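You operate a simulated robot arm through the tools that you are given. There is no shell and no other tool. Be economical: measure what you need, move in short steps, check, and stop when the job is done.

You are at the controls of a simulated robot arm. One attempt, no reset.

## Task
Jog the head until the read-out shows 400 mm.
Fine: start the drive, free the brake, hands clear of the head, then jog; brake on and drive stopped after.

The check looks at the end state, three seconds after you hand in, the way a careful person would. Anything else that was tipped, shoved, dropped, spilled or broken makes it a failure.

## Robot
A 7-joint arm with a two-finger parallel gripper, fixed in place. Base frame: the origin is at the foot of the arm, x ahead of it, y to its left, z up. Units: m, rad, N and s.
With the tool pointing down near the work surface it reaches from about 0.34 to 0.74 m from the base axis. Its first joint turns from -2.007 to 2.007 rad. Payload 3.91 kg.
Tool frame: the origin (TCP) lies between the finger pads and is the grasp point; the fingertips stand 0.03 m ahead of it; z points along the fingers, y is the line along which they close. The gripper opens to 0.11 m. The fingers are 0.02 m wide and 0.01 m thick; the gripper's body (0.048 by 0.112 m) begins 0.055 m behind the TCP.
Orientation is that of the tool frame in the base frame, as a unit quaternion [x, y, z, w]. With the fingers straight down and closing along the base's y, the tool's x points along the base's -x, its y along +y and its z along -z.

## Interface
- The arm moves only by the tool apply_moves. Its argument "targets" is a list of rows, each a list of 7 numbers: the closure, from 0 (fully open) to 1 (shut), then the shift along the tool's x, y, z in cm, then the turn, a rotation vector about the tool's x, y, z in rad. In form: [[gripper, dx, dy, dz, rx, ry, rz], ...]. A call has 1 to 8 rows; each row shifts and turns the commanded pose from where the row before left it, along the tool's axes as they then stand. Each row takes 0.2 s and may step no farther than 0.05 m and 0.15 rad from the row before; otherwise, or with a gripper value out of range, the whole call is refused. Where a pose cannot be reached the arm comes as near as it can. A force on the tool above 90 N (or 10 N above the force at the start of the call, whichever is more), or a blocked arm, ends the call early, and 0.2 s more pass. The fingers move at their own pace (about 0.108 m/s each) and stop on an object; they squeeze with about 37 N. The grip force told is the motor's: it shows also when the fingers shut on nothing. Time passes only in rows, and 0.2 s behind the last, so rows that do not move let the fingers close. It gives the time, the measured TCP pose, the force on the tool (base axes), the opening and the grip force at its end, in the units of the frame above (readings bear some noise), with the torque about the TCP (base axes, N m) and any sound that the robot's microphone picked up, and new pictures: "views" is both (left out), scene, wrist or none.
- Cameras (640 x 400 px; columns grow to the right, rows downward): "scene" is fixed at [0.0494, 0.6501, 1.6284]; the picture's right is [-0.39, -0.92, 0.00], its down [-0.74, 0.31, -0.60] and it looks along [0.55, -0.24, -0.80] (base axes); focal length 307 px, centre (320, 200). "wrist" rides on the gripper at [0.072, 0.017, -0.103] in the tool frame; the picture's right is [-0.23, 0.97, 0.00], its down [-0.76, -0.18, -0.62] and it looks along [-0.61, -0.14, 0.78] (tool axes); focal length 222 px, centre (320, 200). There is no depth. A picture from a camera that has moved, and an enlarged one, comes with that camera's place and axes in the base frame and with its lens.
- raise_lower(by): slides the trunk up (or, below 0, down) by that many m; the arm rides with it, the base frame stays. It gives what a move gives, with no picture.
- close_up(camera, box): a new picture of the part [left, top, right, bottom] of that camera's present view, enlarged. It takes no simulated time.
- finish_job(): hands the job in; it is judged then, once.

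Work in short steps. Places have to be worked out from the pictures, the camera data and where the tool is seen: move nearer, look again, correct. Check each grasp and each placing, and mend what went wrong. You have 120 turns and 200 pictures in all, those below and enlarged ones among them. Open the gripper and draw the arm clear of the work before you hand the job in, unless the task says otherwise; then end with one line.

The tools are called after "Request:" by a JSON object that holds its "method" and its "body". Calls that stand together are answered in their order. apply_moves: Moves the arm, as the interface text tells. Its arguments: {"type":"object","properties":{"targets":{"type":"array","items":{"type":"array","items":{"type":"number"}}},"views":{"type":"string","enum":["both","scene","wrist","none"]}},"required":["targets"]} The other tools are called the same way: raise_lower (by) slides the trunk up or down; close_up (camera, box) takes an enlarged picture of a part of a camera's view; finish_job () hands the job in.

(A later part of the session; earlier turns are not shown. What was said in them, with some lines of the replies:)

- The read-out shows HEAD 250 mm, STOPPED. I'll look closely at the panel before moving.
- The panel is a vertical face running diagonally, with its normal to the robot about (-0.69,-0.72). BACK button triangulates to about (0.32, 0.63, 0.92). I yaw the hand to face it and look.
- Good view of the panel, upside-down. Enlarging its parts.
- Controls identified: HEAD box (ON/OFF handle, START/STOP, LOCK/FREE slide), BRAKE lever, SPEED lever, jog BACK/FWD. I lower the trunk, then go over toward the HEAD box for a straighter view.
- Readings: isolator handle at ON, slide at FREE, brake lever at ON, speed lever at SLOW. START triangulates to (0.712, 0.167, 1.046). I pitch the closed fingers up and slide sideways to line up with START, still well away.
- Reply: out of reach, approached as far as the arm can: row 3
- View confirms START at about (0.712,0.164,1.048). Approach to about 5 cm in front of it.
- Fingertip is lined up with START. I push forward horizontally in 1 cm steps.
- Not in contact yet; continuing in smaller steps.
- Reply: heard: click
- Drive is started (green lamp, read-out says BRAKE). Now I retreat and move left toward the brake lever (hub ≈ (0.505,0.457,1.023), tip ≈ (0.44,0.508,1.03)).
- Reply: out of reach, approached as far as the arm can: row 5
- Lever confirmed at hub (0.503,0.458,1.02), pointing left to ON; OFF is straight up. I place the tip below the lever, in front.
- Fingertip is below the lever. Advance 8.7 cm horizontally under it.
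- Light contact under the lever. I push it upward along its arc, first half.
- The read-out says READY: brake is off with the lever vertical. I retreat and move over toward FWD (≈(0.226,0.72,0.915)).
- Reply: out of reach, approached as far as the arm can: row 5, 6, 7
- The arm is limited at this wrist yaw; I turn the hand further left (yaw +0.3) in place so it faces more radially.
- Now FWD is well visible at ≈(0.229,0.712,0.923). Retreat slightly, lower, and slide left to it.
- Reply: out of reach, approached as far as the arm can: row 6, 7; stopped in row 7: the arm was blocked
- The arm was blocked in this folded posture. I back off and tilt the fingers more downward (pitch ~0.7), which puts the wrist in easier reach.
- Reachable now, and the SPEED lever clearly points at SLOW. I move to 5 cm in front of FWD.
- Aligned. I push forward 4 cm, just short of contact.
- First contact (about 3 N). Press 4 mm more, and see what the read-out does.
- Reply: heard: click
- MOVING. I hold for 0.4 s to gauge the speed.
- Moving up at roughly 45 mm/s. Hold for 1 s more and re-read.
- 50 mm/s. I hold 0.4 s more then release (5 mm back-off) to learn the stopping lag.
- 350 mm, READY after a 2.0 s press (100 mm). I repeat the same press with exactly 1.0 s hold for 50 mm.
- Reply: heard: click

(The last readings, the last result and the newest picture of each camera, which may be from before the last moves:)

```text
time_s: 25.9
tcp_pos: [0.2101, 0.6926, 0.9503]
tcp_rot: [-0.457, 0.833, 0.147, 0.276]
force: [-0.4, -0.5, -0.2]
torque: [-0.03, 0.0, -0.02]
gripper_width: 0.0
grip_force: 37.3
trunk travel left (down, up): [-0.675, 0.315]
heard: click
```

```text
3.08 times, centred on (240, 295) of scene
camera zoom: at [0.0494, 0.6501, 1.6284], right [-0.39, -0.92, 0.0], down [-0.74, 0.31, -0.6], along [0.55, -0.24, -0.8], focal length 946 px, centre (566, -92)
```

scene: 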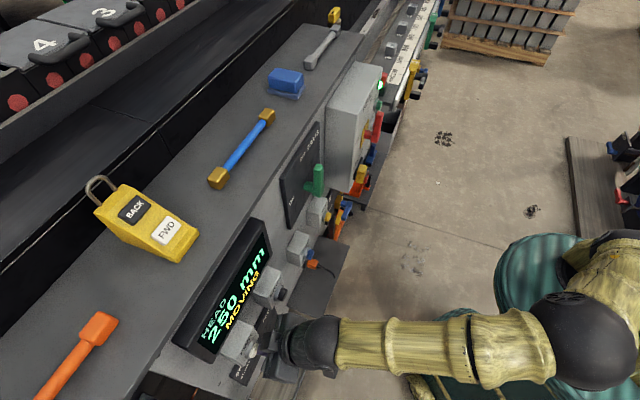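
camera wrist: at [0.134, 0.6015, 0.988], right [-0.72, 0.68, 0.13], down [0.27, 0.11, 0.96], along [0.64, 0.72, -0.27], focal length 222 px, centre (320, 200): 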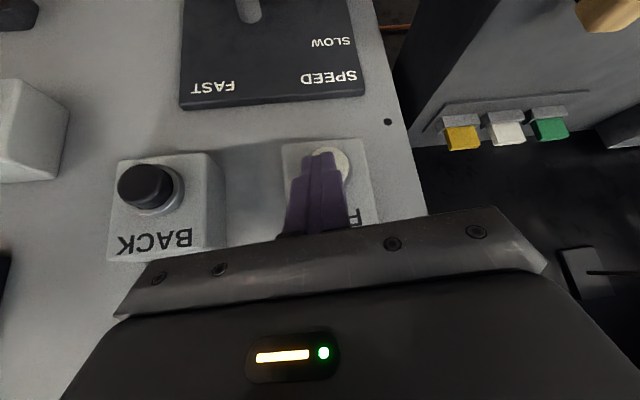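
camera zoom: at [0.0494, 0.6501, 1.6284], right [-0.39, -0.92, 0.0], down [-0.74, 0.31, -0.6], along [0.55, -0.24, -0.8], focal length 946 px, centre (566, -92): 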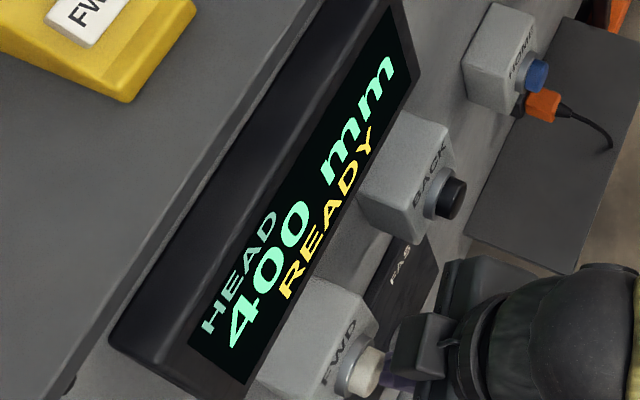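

Read-out: HEAD 400 mm, READY. Now I retreat and go back to the brake lever, on its right side this time.

Request:
{"method": "apply_moves", "body": {"targets": [[1, 2.68, 0, -1.98, 0, 0, 0], [1, 2.68, 0, -1.98, 0, 0, 0], [1, 2.68, 0, -1.98, 0, 0, 0], [1, -0.33, -4.34, -1.77, 0, 0, 0], [1, -0.33, -4.34, -1.77, 0, 0, 0], [1, -0.33, -4.34, -1.77, 0, 0, 0], [1, -0.33, -4.34, -1.77, 0, 0, 0], [1, -0.33, -4.34, -1.77, 0, 0, 0]], "views": "none"}}

Request:
{"method": "apply_moves", "body": {"targets": [[1, -0.33, -4.34, -1.77, 0, 0, 0], [1, -0.33, -4.34, -1.77, 0, 0, 0], [1, -0.33, -4.34, -1.77, 0, 0, 0], [1, -0.33, -4.34, -1.77, 0, 0, 0], [1, 0, 0, 0, 0, -0.15, 0], [1, 0, 0, 0, 0, -0.15, 0], [1, 0, 0, 0, 0, -0.1, 0]], "views": "both"}}

```text
time_s: 27.8
tcp_pos: [0.319, 0.4553, 1.0328]
tcp_rot: [-0.457, 0.833, 0.146, 0.276]
force: [-0.5, -0.1, -0.2]
torque: [-0.02, 0.01, 0.01]
gripper_width: 0.0001
grip_force: 36.6
trunk travel left (down, up): [-0.675, 0.315]
```

```text
time_s: 29.4
tcp_pos: [0.4454, 0.339, 1.098]
tcp_rot: [-0.419, 0.761, 0.235, 0.437]
force: [-0.3, -0.3, 0.3]
torque: [-0.01, 0.0, 0.02]
gripper_width: 0.0
grip_force: 37.1
trunk travel left (down, up): [-0.675, 0.315]
camera wrist: at [0.3642, 0.2416, 1.0875], right [-0.76, 0.62, 0.19], down [0.06, -0.22, 0.97], along [0.65, 0.75, 0.13], focal length 222 px, centre (320, 200)
```

scene: 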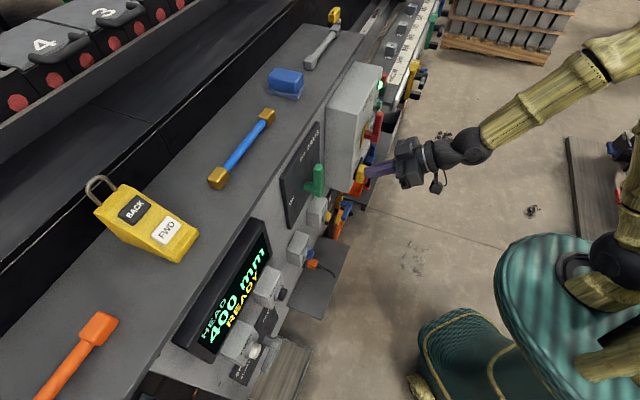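
wrist: 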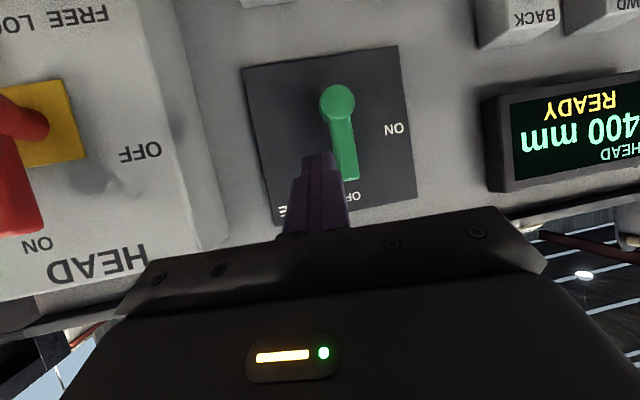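

Lever points up (OFF), read-out 400 READY. I move the fingertip to the right of the lever and forward beside it.

Request:
{"method": "apply_moves", "body": {"targets": [[1, 0, -3.2, 0, 0, 0, 0], [1, -1.77, 0, 3.02, 0, 0, 0], [1, -1.77, 0, 3.02, 0, 0, 0], [1, -1.77, 0, 3.02, 0, 0, 0]], "views": "both"}}

```text
time_s: 30.4
tcp_pos: [0.5326, 0.4085, 1.0991]
tcp_rot: [-0.418, 0.761, 0.234, 0.437]
force: [-0.7, 1.0, -0.4]
torque: [0.0, 0.02, 0.01]
gripper_width: 0.0
grip_force: 36.9
trunk travel left (down, up): [-0.675, 0.315]
camera wrist: at [0.4496, 0.3113, 1.0885], right [-0.76, 0.62, 0.19], down [0.06, -0.21, 0.97], along [0.65, 0.75, 0.12], focal length 222 px, centre (320, 200)
```

scene: 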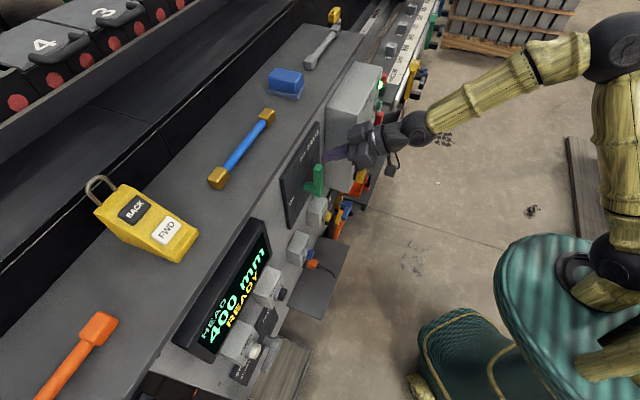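
wrist: 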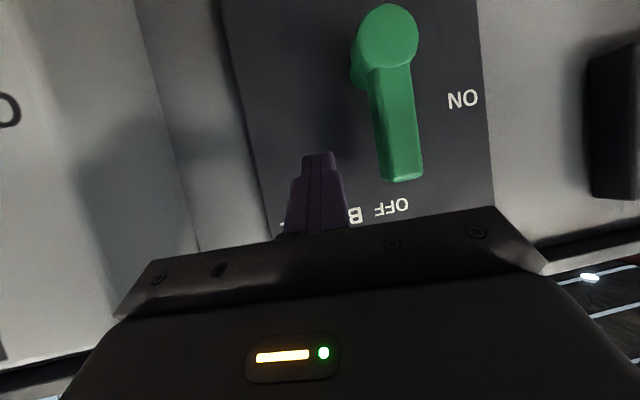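

Fingertip is right of the lever. I sweep it left and then down along the arc to put the brake ON.

Request:
{"method": "apply_moves", "body": {"targets": [[1, 0.86, 0, 0.5, 0, 0, 0], [1, -0.46, 2.84, 0.39, 0, 0, 0], [1, -0.48, 2.16, 0.22, 0, 0, 0], [1, 0, 2.65, 0.6, 0, 0, 0], [1, 0.77, 1.77, 0.86, 0, 0, 0]], "views": "both"}}

```text
time_s: 31.6
tcp_pos: [0.4582, 0.4753, 1.0784]
tcp_rot: [-0.418, 0.761, 0.234, 0.437]
force: [-0.7, -0.8, -0.4]
torque: [0.03, 0.01, -0.02]
gripper_width: 0.0
grip_force: 36.4
trunk travel left (down, up): [-0.675, 0.315]
camera wrist: at [0.3771, 0.3774, 1.0682], right [-0.76, 0.62, 0.19], down [0.06, -0.21, 0.97], along [0.65, 0.75, 0.12], focal length 222 px, centre (320, 200)
```

scene: 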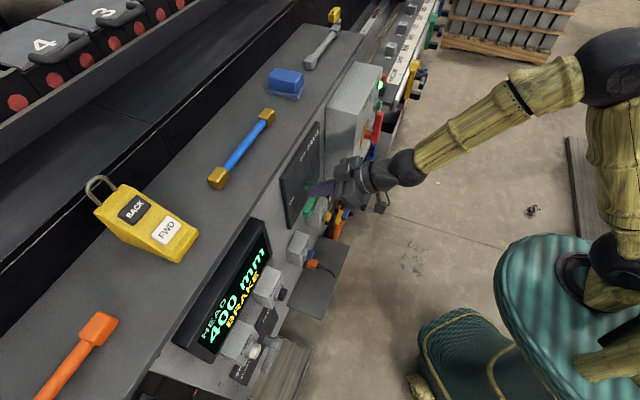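
wrist: 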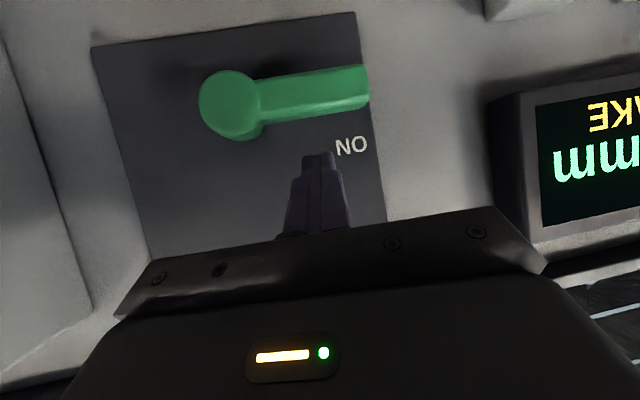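

Brake is ON (read-out BRAKE, 400 mm). I retreat, square the yaw, and travel right toward STOP (≈(0.712,0.163,0.973)).

Request:
{"method": "apply_moves", "body": {"targets": [[1, 2.02, 0, -3.45, 0, 0, 0], [1, 2.02, 0, -3.45, 0, 0, 0], [1, 2.02, 0, -3.45, 0, 0, 0], [1, 2.02, 0, -3.45, 0, 0, 0], [1, 0, 0, 0, 0.11, 0, 0.064], [1, 0, 0, 0, 0.11, 0, 0.064], [1, 0, -4.7, 0, 0, 0, 0], [1, 0, -4.7, 0, 0, 0, 0]], "views": "none"}}

Request:
{"method": "apply_moves", "body": {"targets": [[1, 0, -4.7, 0, 0, 0, 0], [1, 0, -4.7, 0, 0, 0, 0], [1, 0, -4.7, 0, 0, 0, 0], [1, 0, -4.7, 0, 0, 0, 0], [1, 0, -4.7, 0, 0, 0, 0], [1, 0, -4.7, 0, 0, 0, 0]], "views": "both"}}

```text
time_s: 33.4
tcp_pos: [0.4377, 0.2703, 1.0794]
tcp_rot: [-0.318, 0.808, 0.176, 0.464]
force: [1.0, 0.2, -0.6]
torque: [0.0, -0.01, 0.04]
gripper_width: 0.0
grip_force: 36.8
trunk travel left (down, up): [-0.675, 0.315]
```

```text
time_s: 34.8
tcp_pos: [0.6291, 0.0634, 1.0844]
tcp_rot: [-0.319, 0.808, 0.177, 0.463]
force: [0.8, -0.7, -0.4]
torque: [0.01, 0.02, 0.01]
gripper_width: 0.0002
grip_force: 37.2
trunk travel left (down, up): [-0.675, 0.315]
camera wrist: at [0.5258, -0.0102, 1.0734], right [-0.58, 0.8, 0.19], down [0.0, -0.22, 0.97], along [0.82, 0.56, 0.13], focal length 222 px, centre (320, 200)
```

scene: 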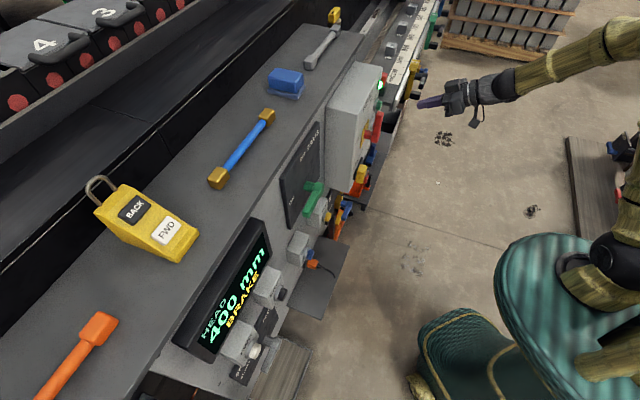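
wrist: 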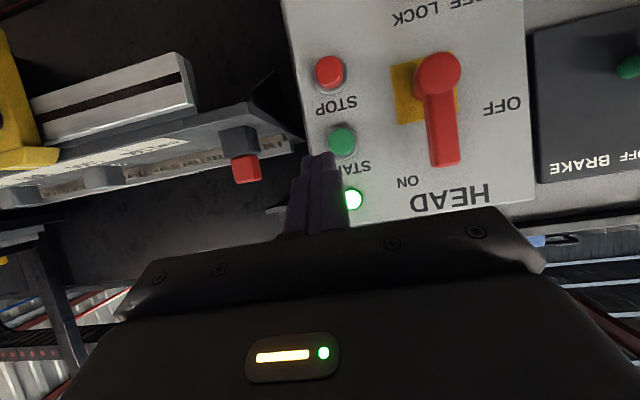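

STOP confirmed at (0.713,0.161,0.974). Move to 5 cm in front of it.

Request:
{"method": "apply_moves", "body": {"targets": [[1, 1.88, 0.39, 3.11, 0, 0, 0], [1, 1.88, 0.39, 3.11, 0, 0, 0], [1, 1.88, 0.39, 3.11, 0, 0, 0]], "views": "wrist"}}

```text
time_s: 35.5
tcp_pos: [0.6618, 0.1096, 0.9861]
tcp_rot: [-0.319, 0.808, 0.176, 0.463]
force: [-0.8, -0.3, 0.2]
torque: [0.01, 0.02, 0.0]
gripper_width: 0.0
grip_force: 36.9
trunk travel left (down, up): [-0.675, 0.315]
camera wrist: at [0.5583, 0.0355, 0.9761], right [-0.58, 0.8, 0.18], down [0.0, -0.22, 0.97], along [0.82, 0.56, 0.13], focal length 222 px, centre (320, 200)
```

wrist: 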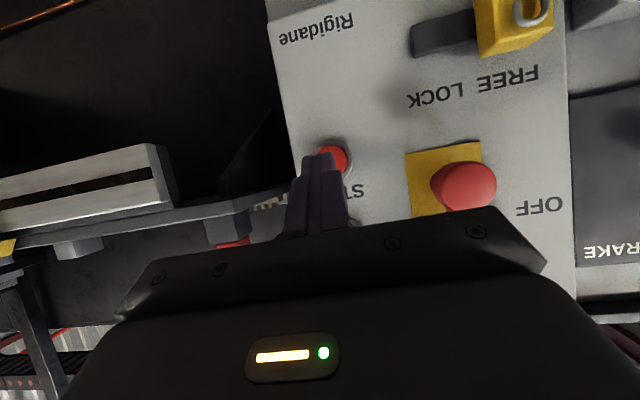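

Aligned with STOP. Push forward.

Request:
{"method": "apply_moves", "body": {"targets": [[1, -0.5, 0.05, 0.87, 0, 0, 0], [1, -0.5, 0.05, 0.87, 0, 0, 0], [1, -0.5, 0.05, 0.87, 0, 0, 0], [1, -0.5, 0.05, 0.87, 0, 0, 0], [1, -0.25, 0.05, 0.43, 0, 0, 0], [1, -0.25, 0.02, 0.43, 0, 0, 0]], "views": "both"}}

```text
time_s: 37.0
tcp_pos: [0.6952, 0.1426, 0.9869]
tcp_rot: [-0.319, 0.808, 0.176, 0.463]
force: [-3.2, -2.5, -1.2]
torque: [-0.04, 0.03, 0.01]
gripper_width: 0.0
grip_force: 36.8
trunk travel left (down, up): [-0.675, 0.315]
camera wrist: at [0.5917, 0.0697, 0.9763], right [-0.58, 0.8, 0.18], down [0.0, -0.22, 0.97], along [0.82, 0.56, 0.13], focal length 222 px, centre (320, 200)
```

scene: 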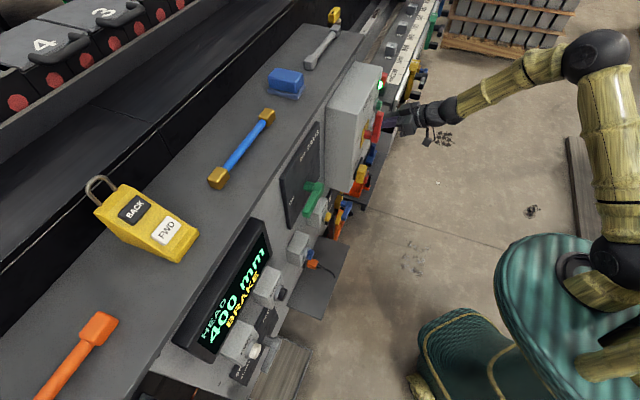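
wrist: 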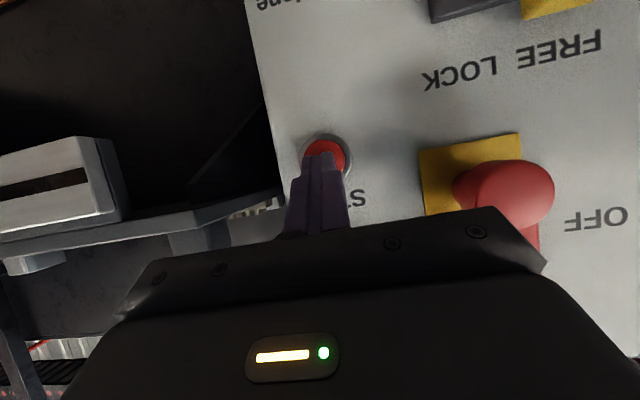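

Contact, not clicked yet; press 5 mm more.

Request:
{"method": "apply_moves", "body": {"targets": [[1, -0.25, 0.02, 0.43, 0, 0, 0], [1, -0.1, 0, 0.17, 0, 0, 0]], "views": "scene"}}

```text
time_s: 37.5
tcp_pos: [0.6982, 0.1456, 0.9863]
tcp_rot: [-0.319, 0.808, 0.176, 0.463]
force: [-15.9, -11.2, -0.6]
torque: [-0.18, 0.03, 0.11]
gripper_width: 0.0
grip_force: 37.2
trunk travel left (down, up): [-0.675, 0.315]
heard: click
```

scene: 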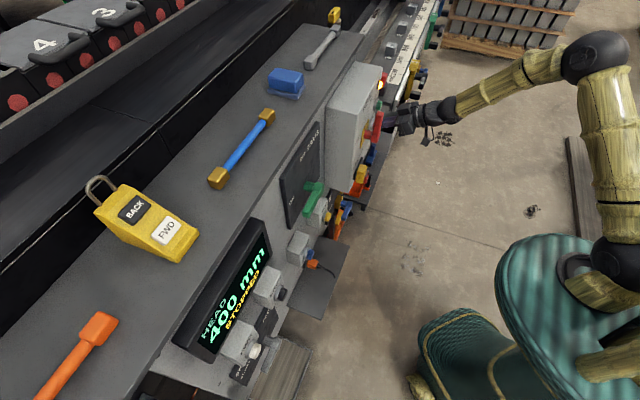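

STOPPED at 400 mm. I draw the arm back clear, opening the gripper, and check.

Request:
{"method": "apply_moves", "body": {"targets": [[1, 2, 0, -3.46, 0, 0, 0], [1, 2, 0, -3.46, 0, 0, 0], [1, 2, 0, -3.46, 0, 0, 0], [0.5, 2, 0, -3.46, 0, 0, 0], [0, 2, 0, -3.46, 0, 0, 0], [0, 0, 0, 0, 0, 0, 0]], "views": "both"}}

Request:
{"method": "close_up", "body": {"camera": "scene", "box": [190, 150, 350, 360]}}

Request:
{"method": "close_up", "body": {"camera": "scene", "box": [300, 50, 420, 210]}}

```text
time_s: 39.0
tcp_pos: [0.5538, 0.0127, 0.9884]
tcp_rot: [-0.319, 0.808, 0.176, 0.463]
force: [0.4, 0.3, 0.6]
torque: [0.03, -0.02, 0.02]
gripper_width: 0.11
grip_force: 0.0
trunk travel left (down, up): [-0.675, 0.315]
camera wrist: at [0.4506, -0.0605, 0.9787], right [-0.58, 0.8, 0.18], down [0.0, -0.22, 0.97], along [0.82, 0.56, 0.13], focal length 222 px, centre (320, 200)
```

scene: 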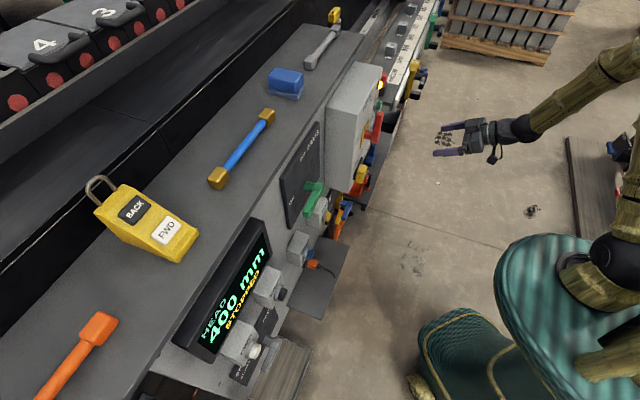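
wrist: 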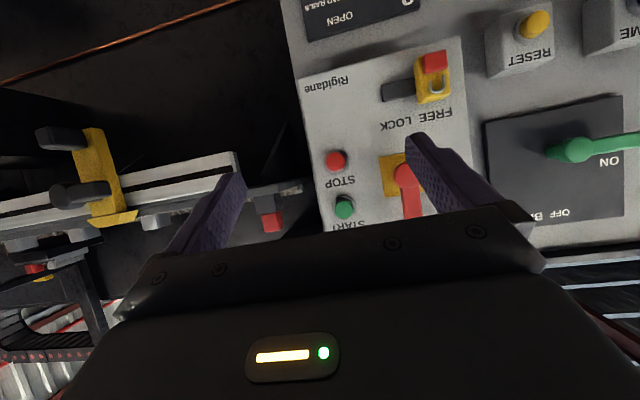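

```text
1.90 times, centred on (270, 255) of scene
camera zoom: at [0.0494, 0.6501, 1.6284], right [-0.39, -0.92, 0.0], down [-0.74, 0.31, -0.6], along [0.55, -0.24, -0.8], focal length 585 px, centre (415, 95)
```

zoom: 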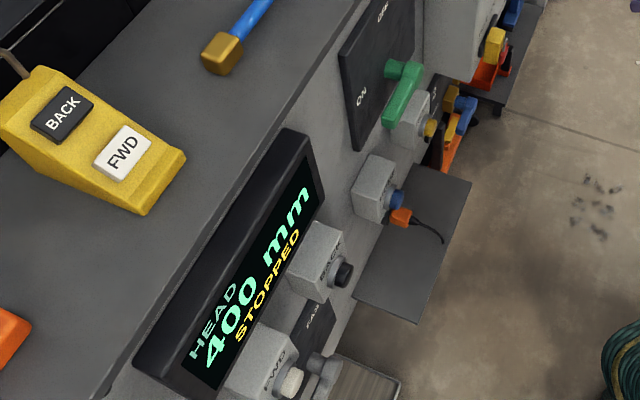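

```text
2.50 times, centred on (360, 130) of scene
camera zoom: at [0.0494, 0.6501, 1.6284], right [-0.39, -0.92, 0.0], down [-0.74, 0.31, -0.6], along [0.55, -0.24, -0.8], focal length 768 px, centre (220, 375)
```

zoom: 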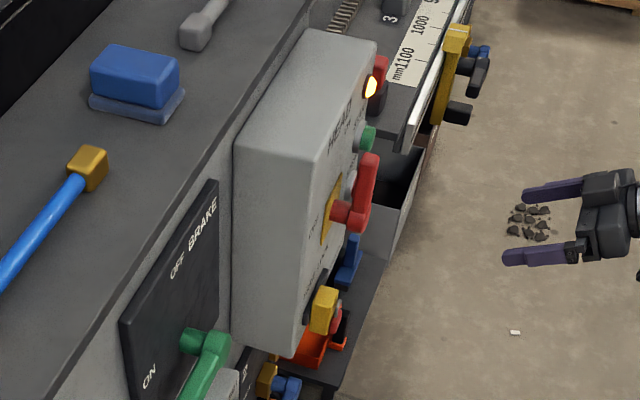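

Everything reads right; the lamp is amber (perhaps running down). I wait a moment further back and look again.

Request:
{"method": "apply_moves", "body": {"targets": [[0, 1, 0, -1.73, 0, 0, 0], [0, 1, 0, -1.73, 0, 0, 0], [0, 0, 0, 0, 0, 0, 0], [0, 0, 0, 0, 0, 0, 0], [0, 0, 0, 0, 0, 0, 0], [0, 0, 0, 0, 0, 0, 0], [0, 0, 0, 0, 0, 0, 0], [0, 0, 0, 0, 0, 0, 0]], "views": "none"}}

Request:
{"method": "apply_moves", "body": {"targets": [[0, 0, 0, 0, 0, 0, 0], [0, 0, 0, 0, 0, 0, 0], [0, 0, 0, 0, 0, 0, 0], [0, 0, 0, 0, 0, 0, 0], [0, 0, 0, 0, 0, 0, 0], [0, 0, 0, 0, 0, 0, 0], [0, 0, 0, 0, 0, 0, 0], [0, 0, 0, 0, 0, 0, 0]], "views": "both"}}

Request:
{"method": "close_up", "body": {"camera": "scene", "box": [300, 50, 420, 210]}}

```text
time_s: 40.8
tcp_pos: [0.5243, -0.0141, 0.9891]
tcp_rot: [-0.319, 0.808, 0.175, 0.464]
force: [-0.3, 0.1, 0.1]
torque: [0.0, -0.01, -0.02]
gripper_width: 0.1101
grip_force: 0.1
trunk travel left (down, up): [-0.675, 0.315]
```

```text
time_s: 42.5
tcp_pos: [0.5251, -0.0153, 0.99]
tcp_rot: [-0.319, 0.807, 0.176, 0.464]
force: [0.1, -0.1, -0.5]
torque: [0.02, 0.0, -0.02]
gripper_width: 0.11
grip_force: 0.0
trunk travel left (down, up): [-0.675, 0.315]
camera wrist: at [0.4213, -0.0872, 0.9783], right [-0.58, 0.8, 0.18], down [0.0, -0.22, 0.97], along [0.82, 0.56, 0.13], focal length 222 px, centre (320, 200)
```

scene: 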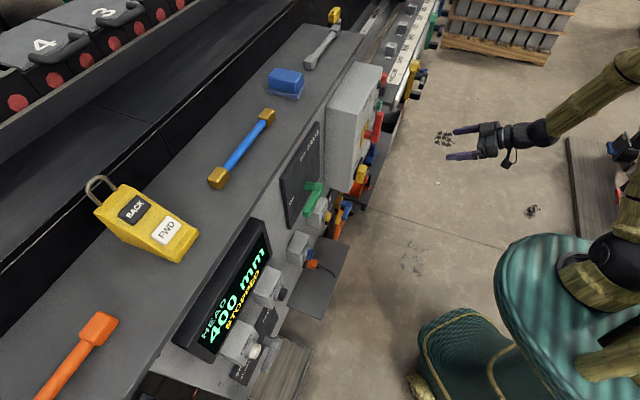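
wrist: 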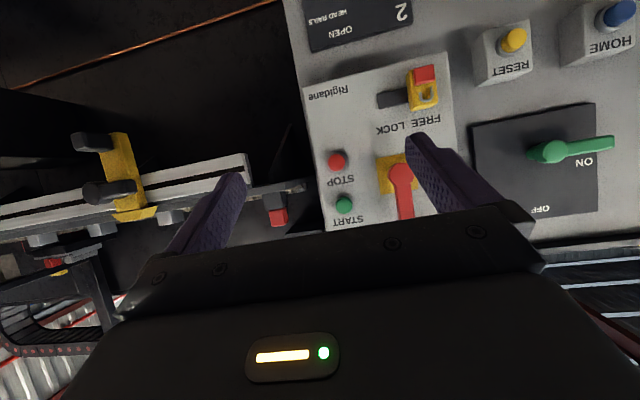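

```text
2.50 times, centred on (360, 130) of scene
camera zoom: at [0.0494, 0.6501, 1.6284], right [-0.39, -0.92, 0.0], down [-0.74, 0.31, -0.6], along [0.55, -0.24, -0.8], focal length 768 px, centre (220, 375)
```

zoom: 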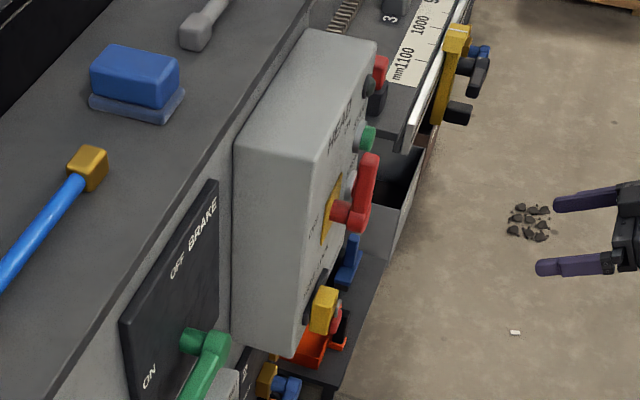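

The lamp is now dark, the drive is fully stopped, the brake is on, the read-out shows 400 mm, and the arm is clear. Handing in.

Request:
{"method": "finish_job", "body": {}}

```text
The job is handed in.
```

The head is at 400 mm on the read-out, the brake is on, the drive is stopped, and the arm is clear with the gripper open.
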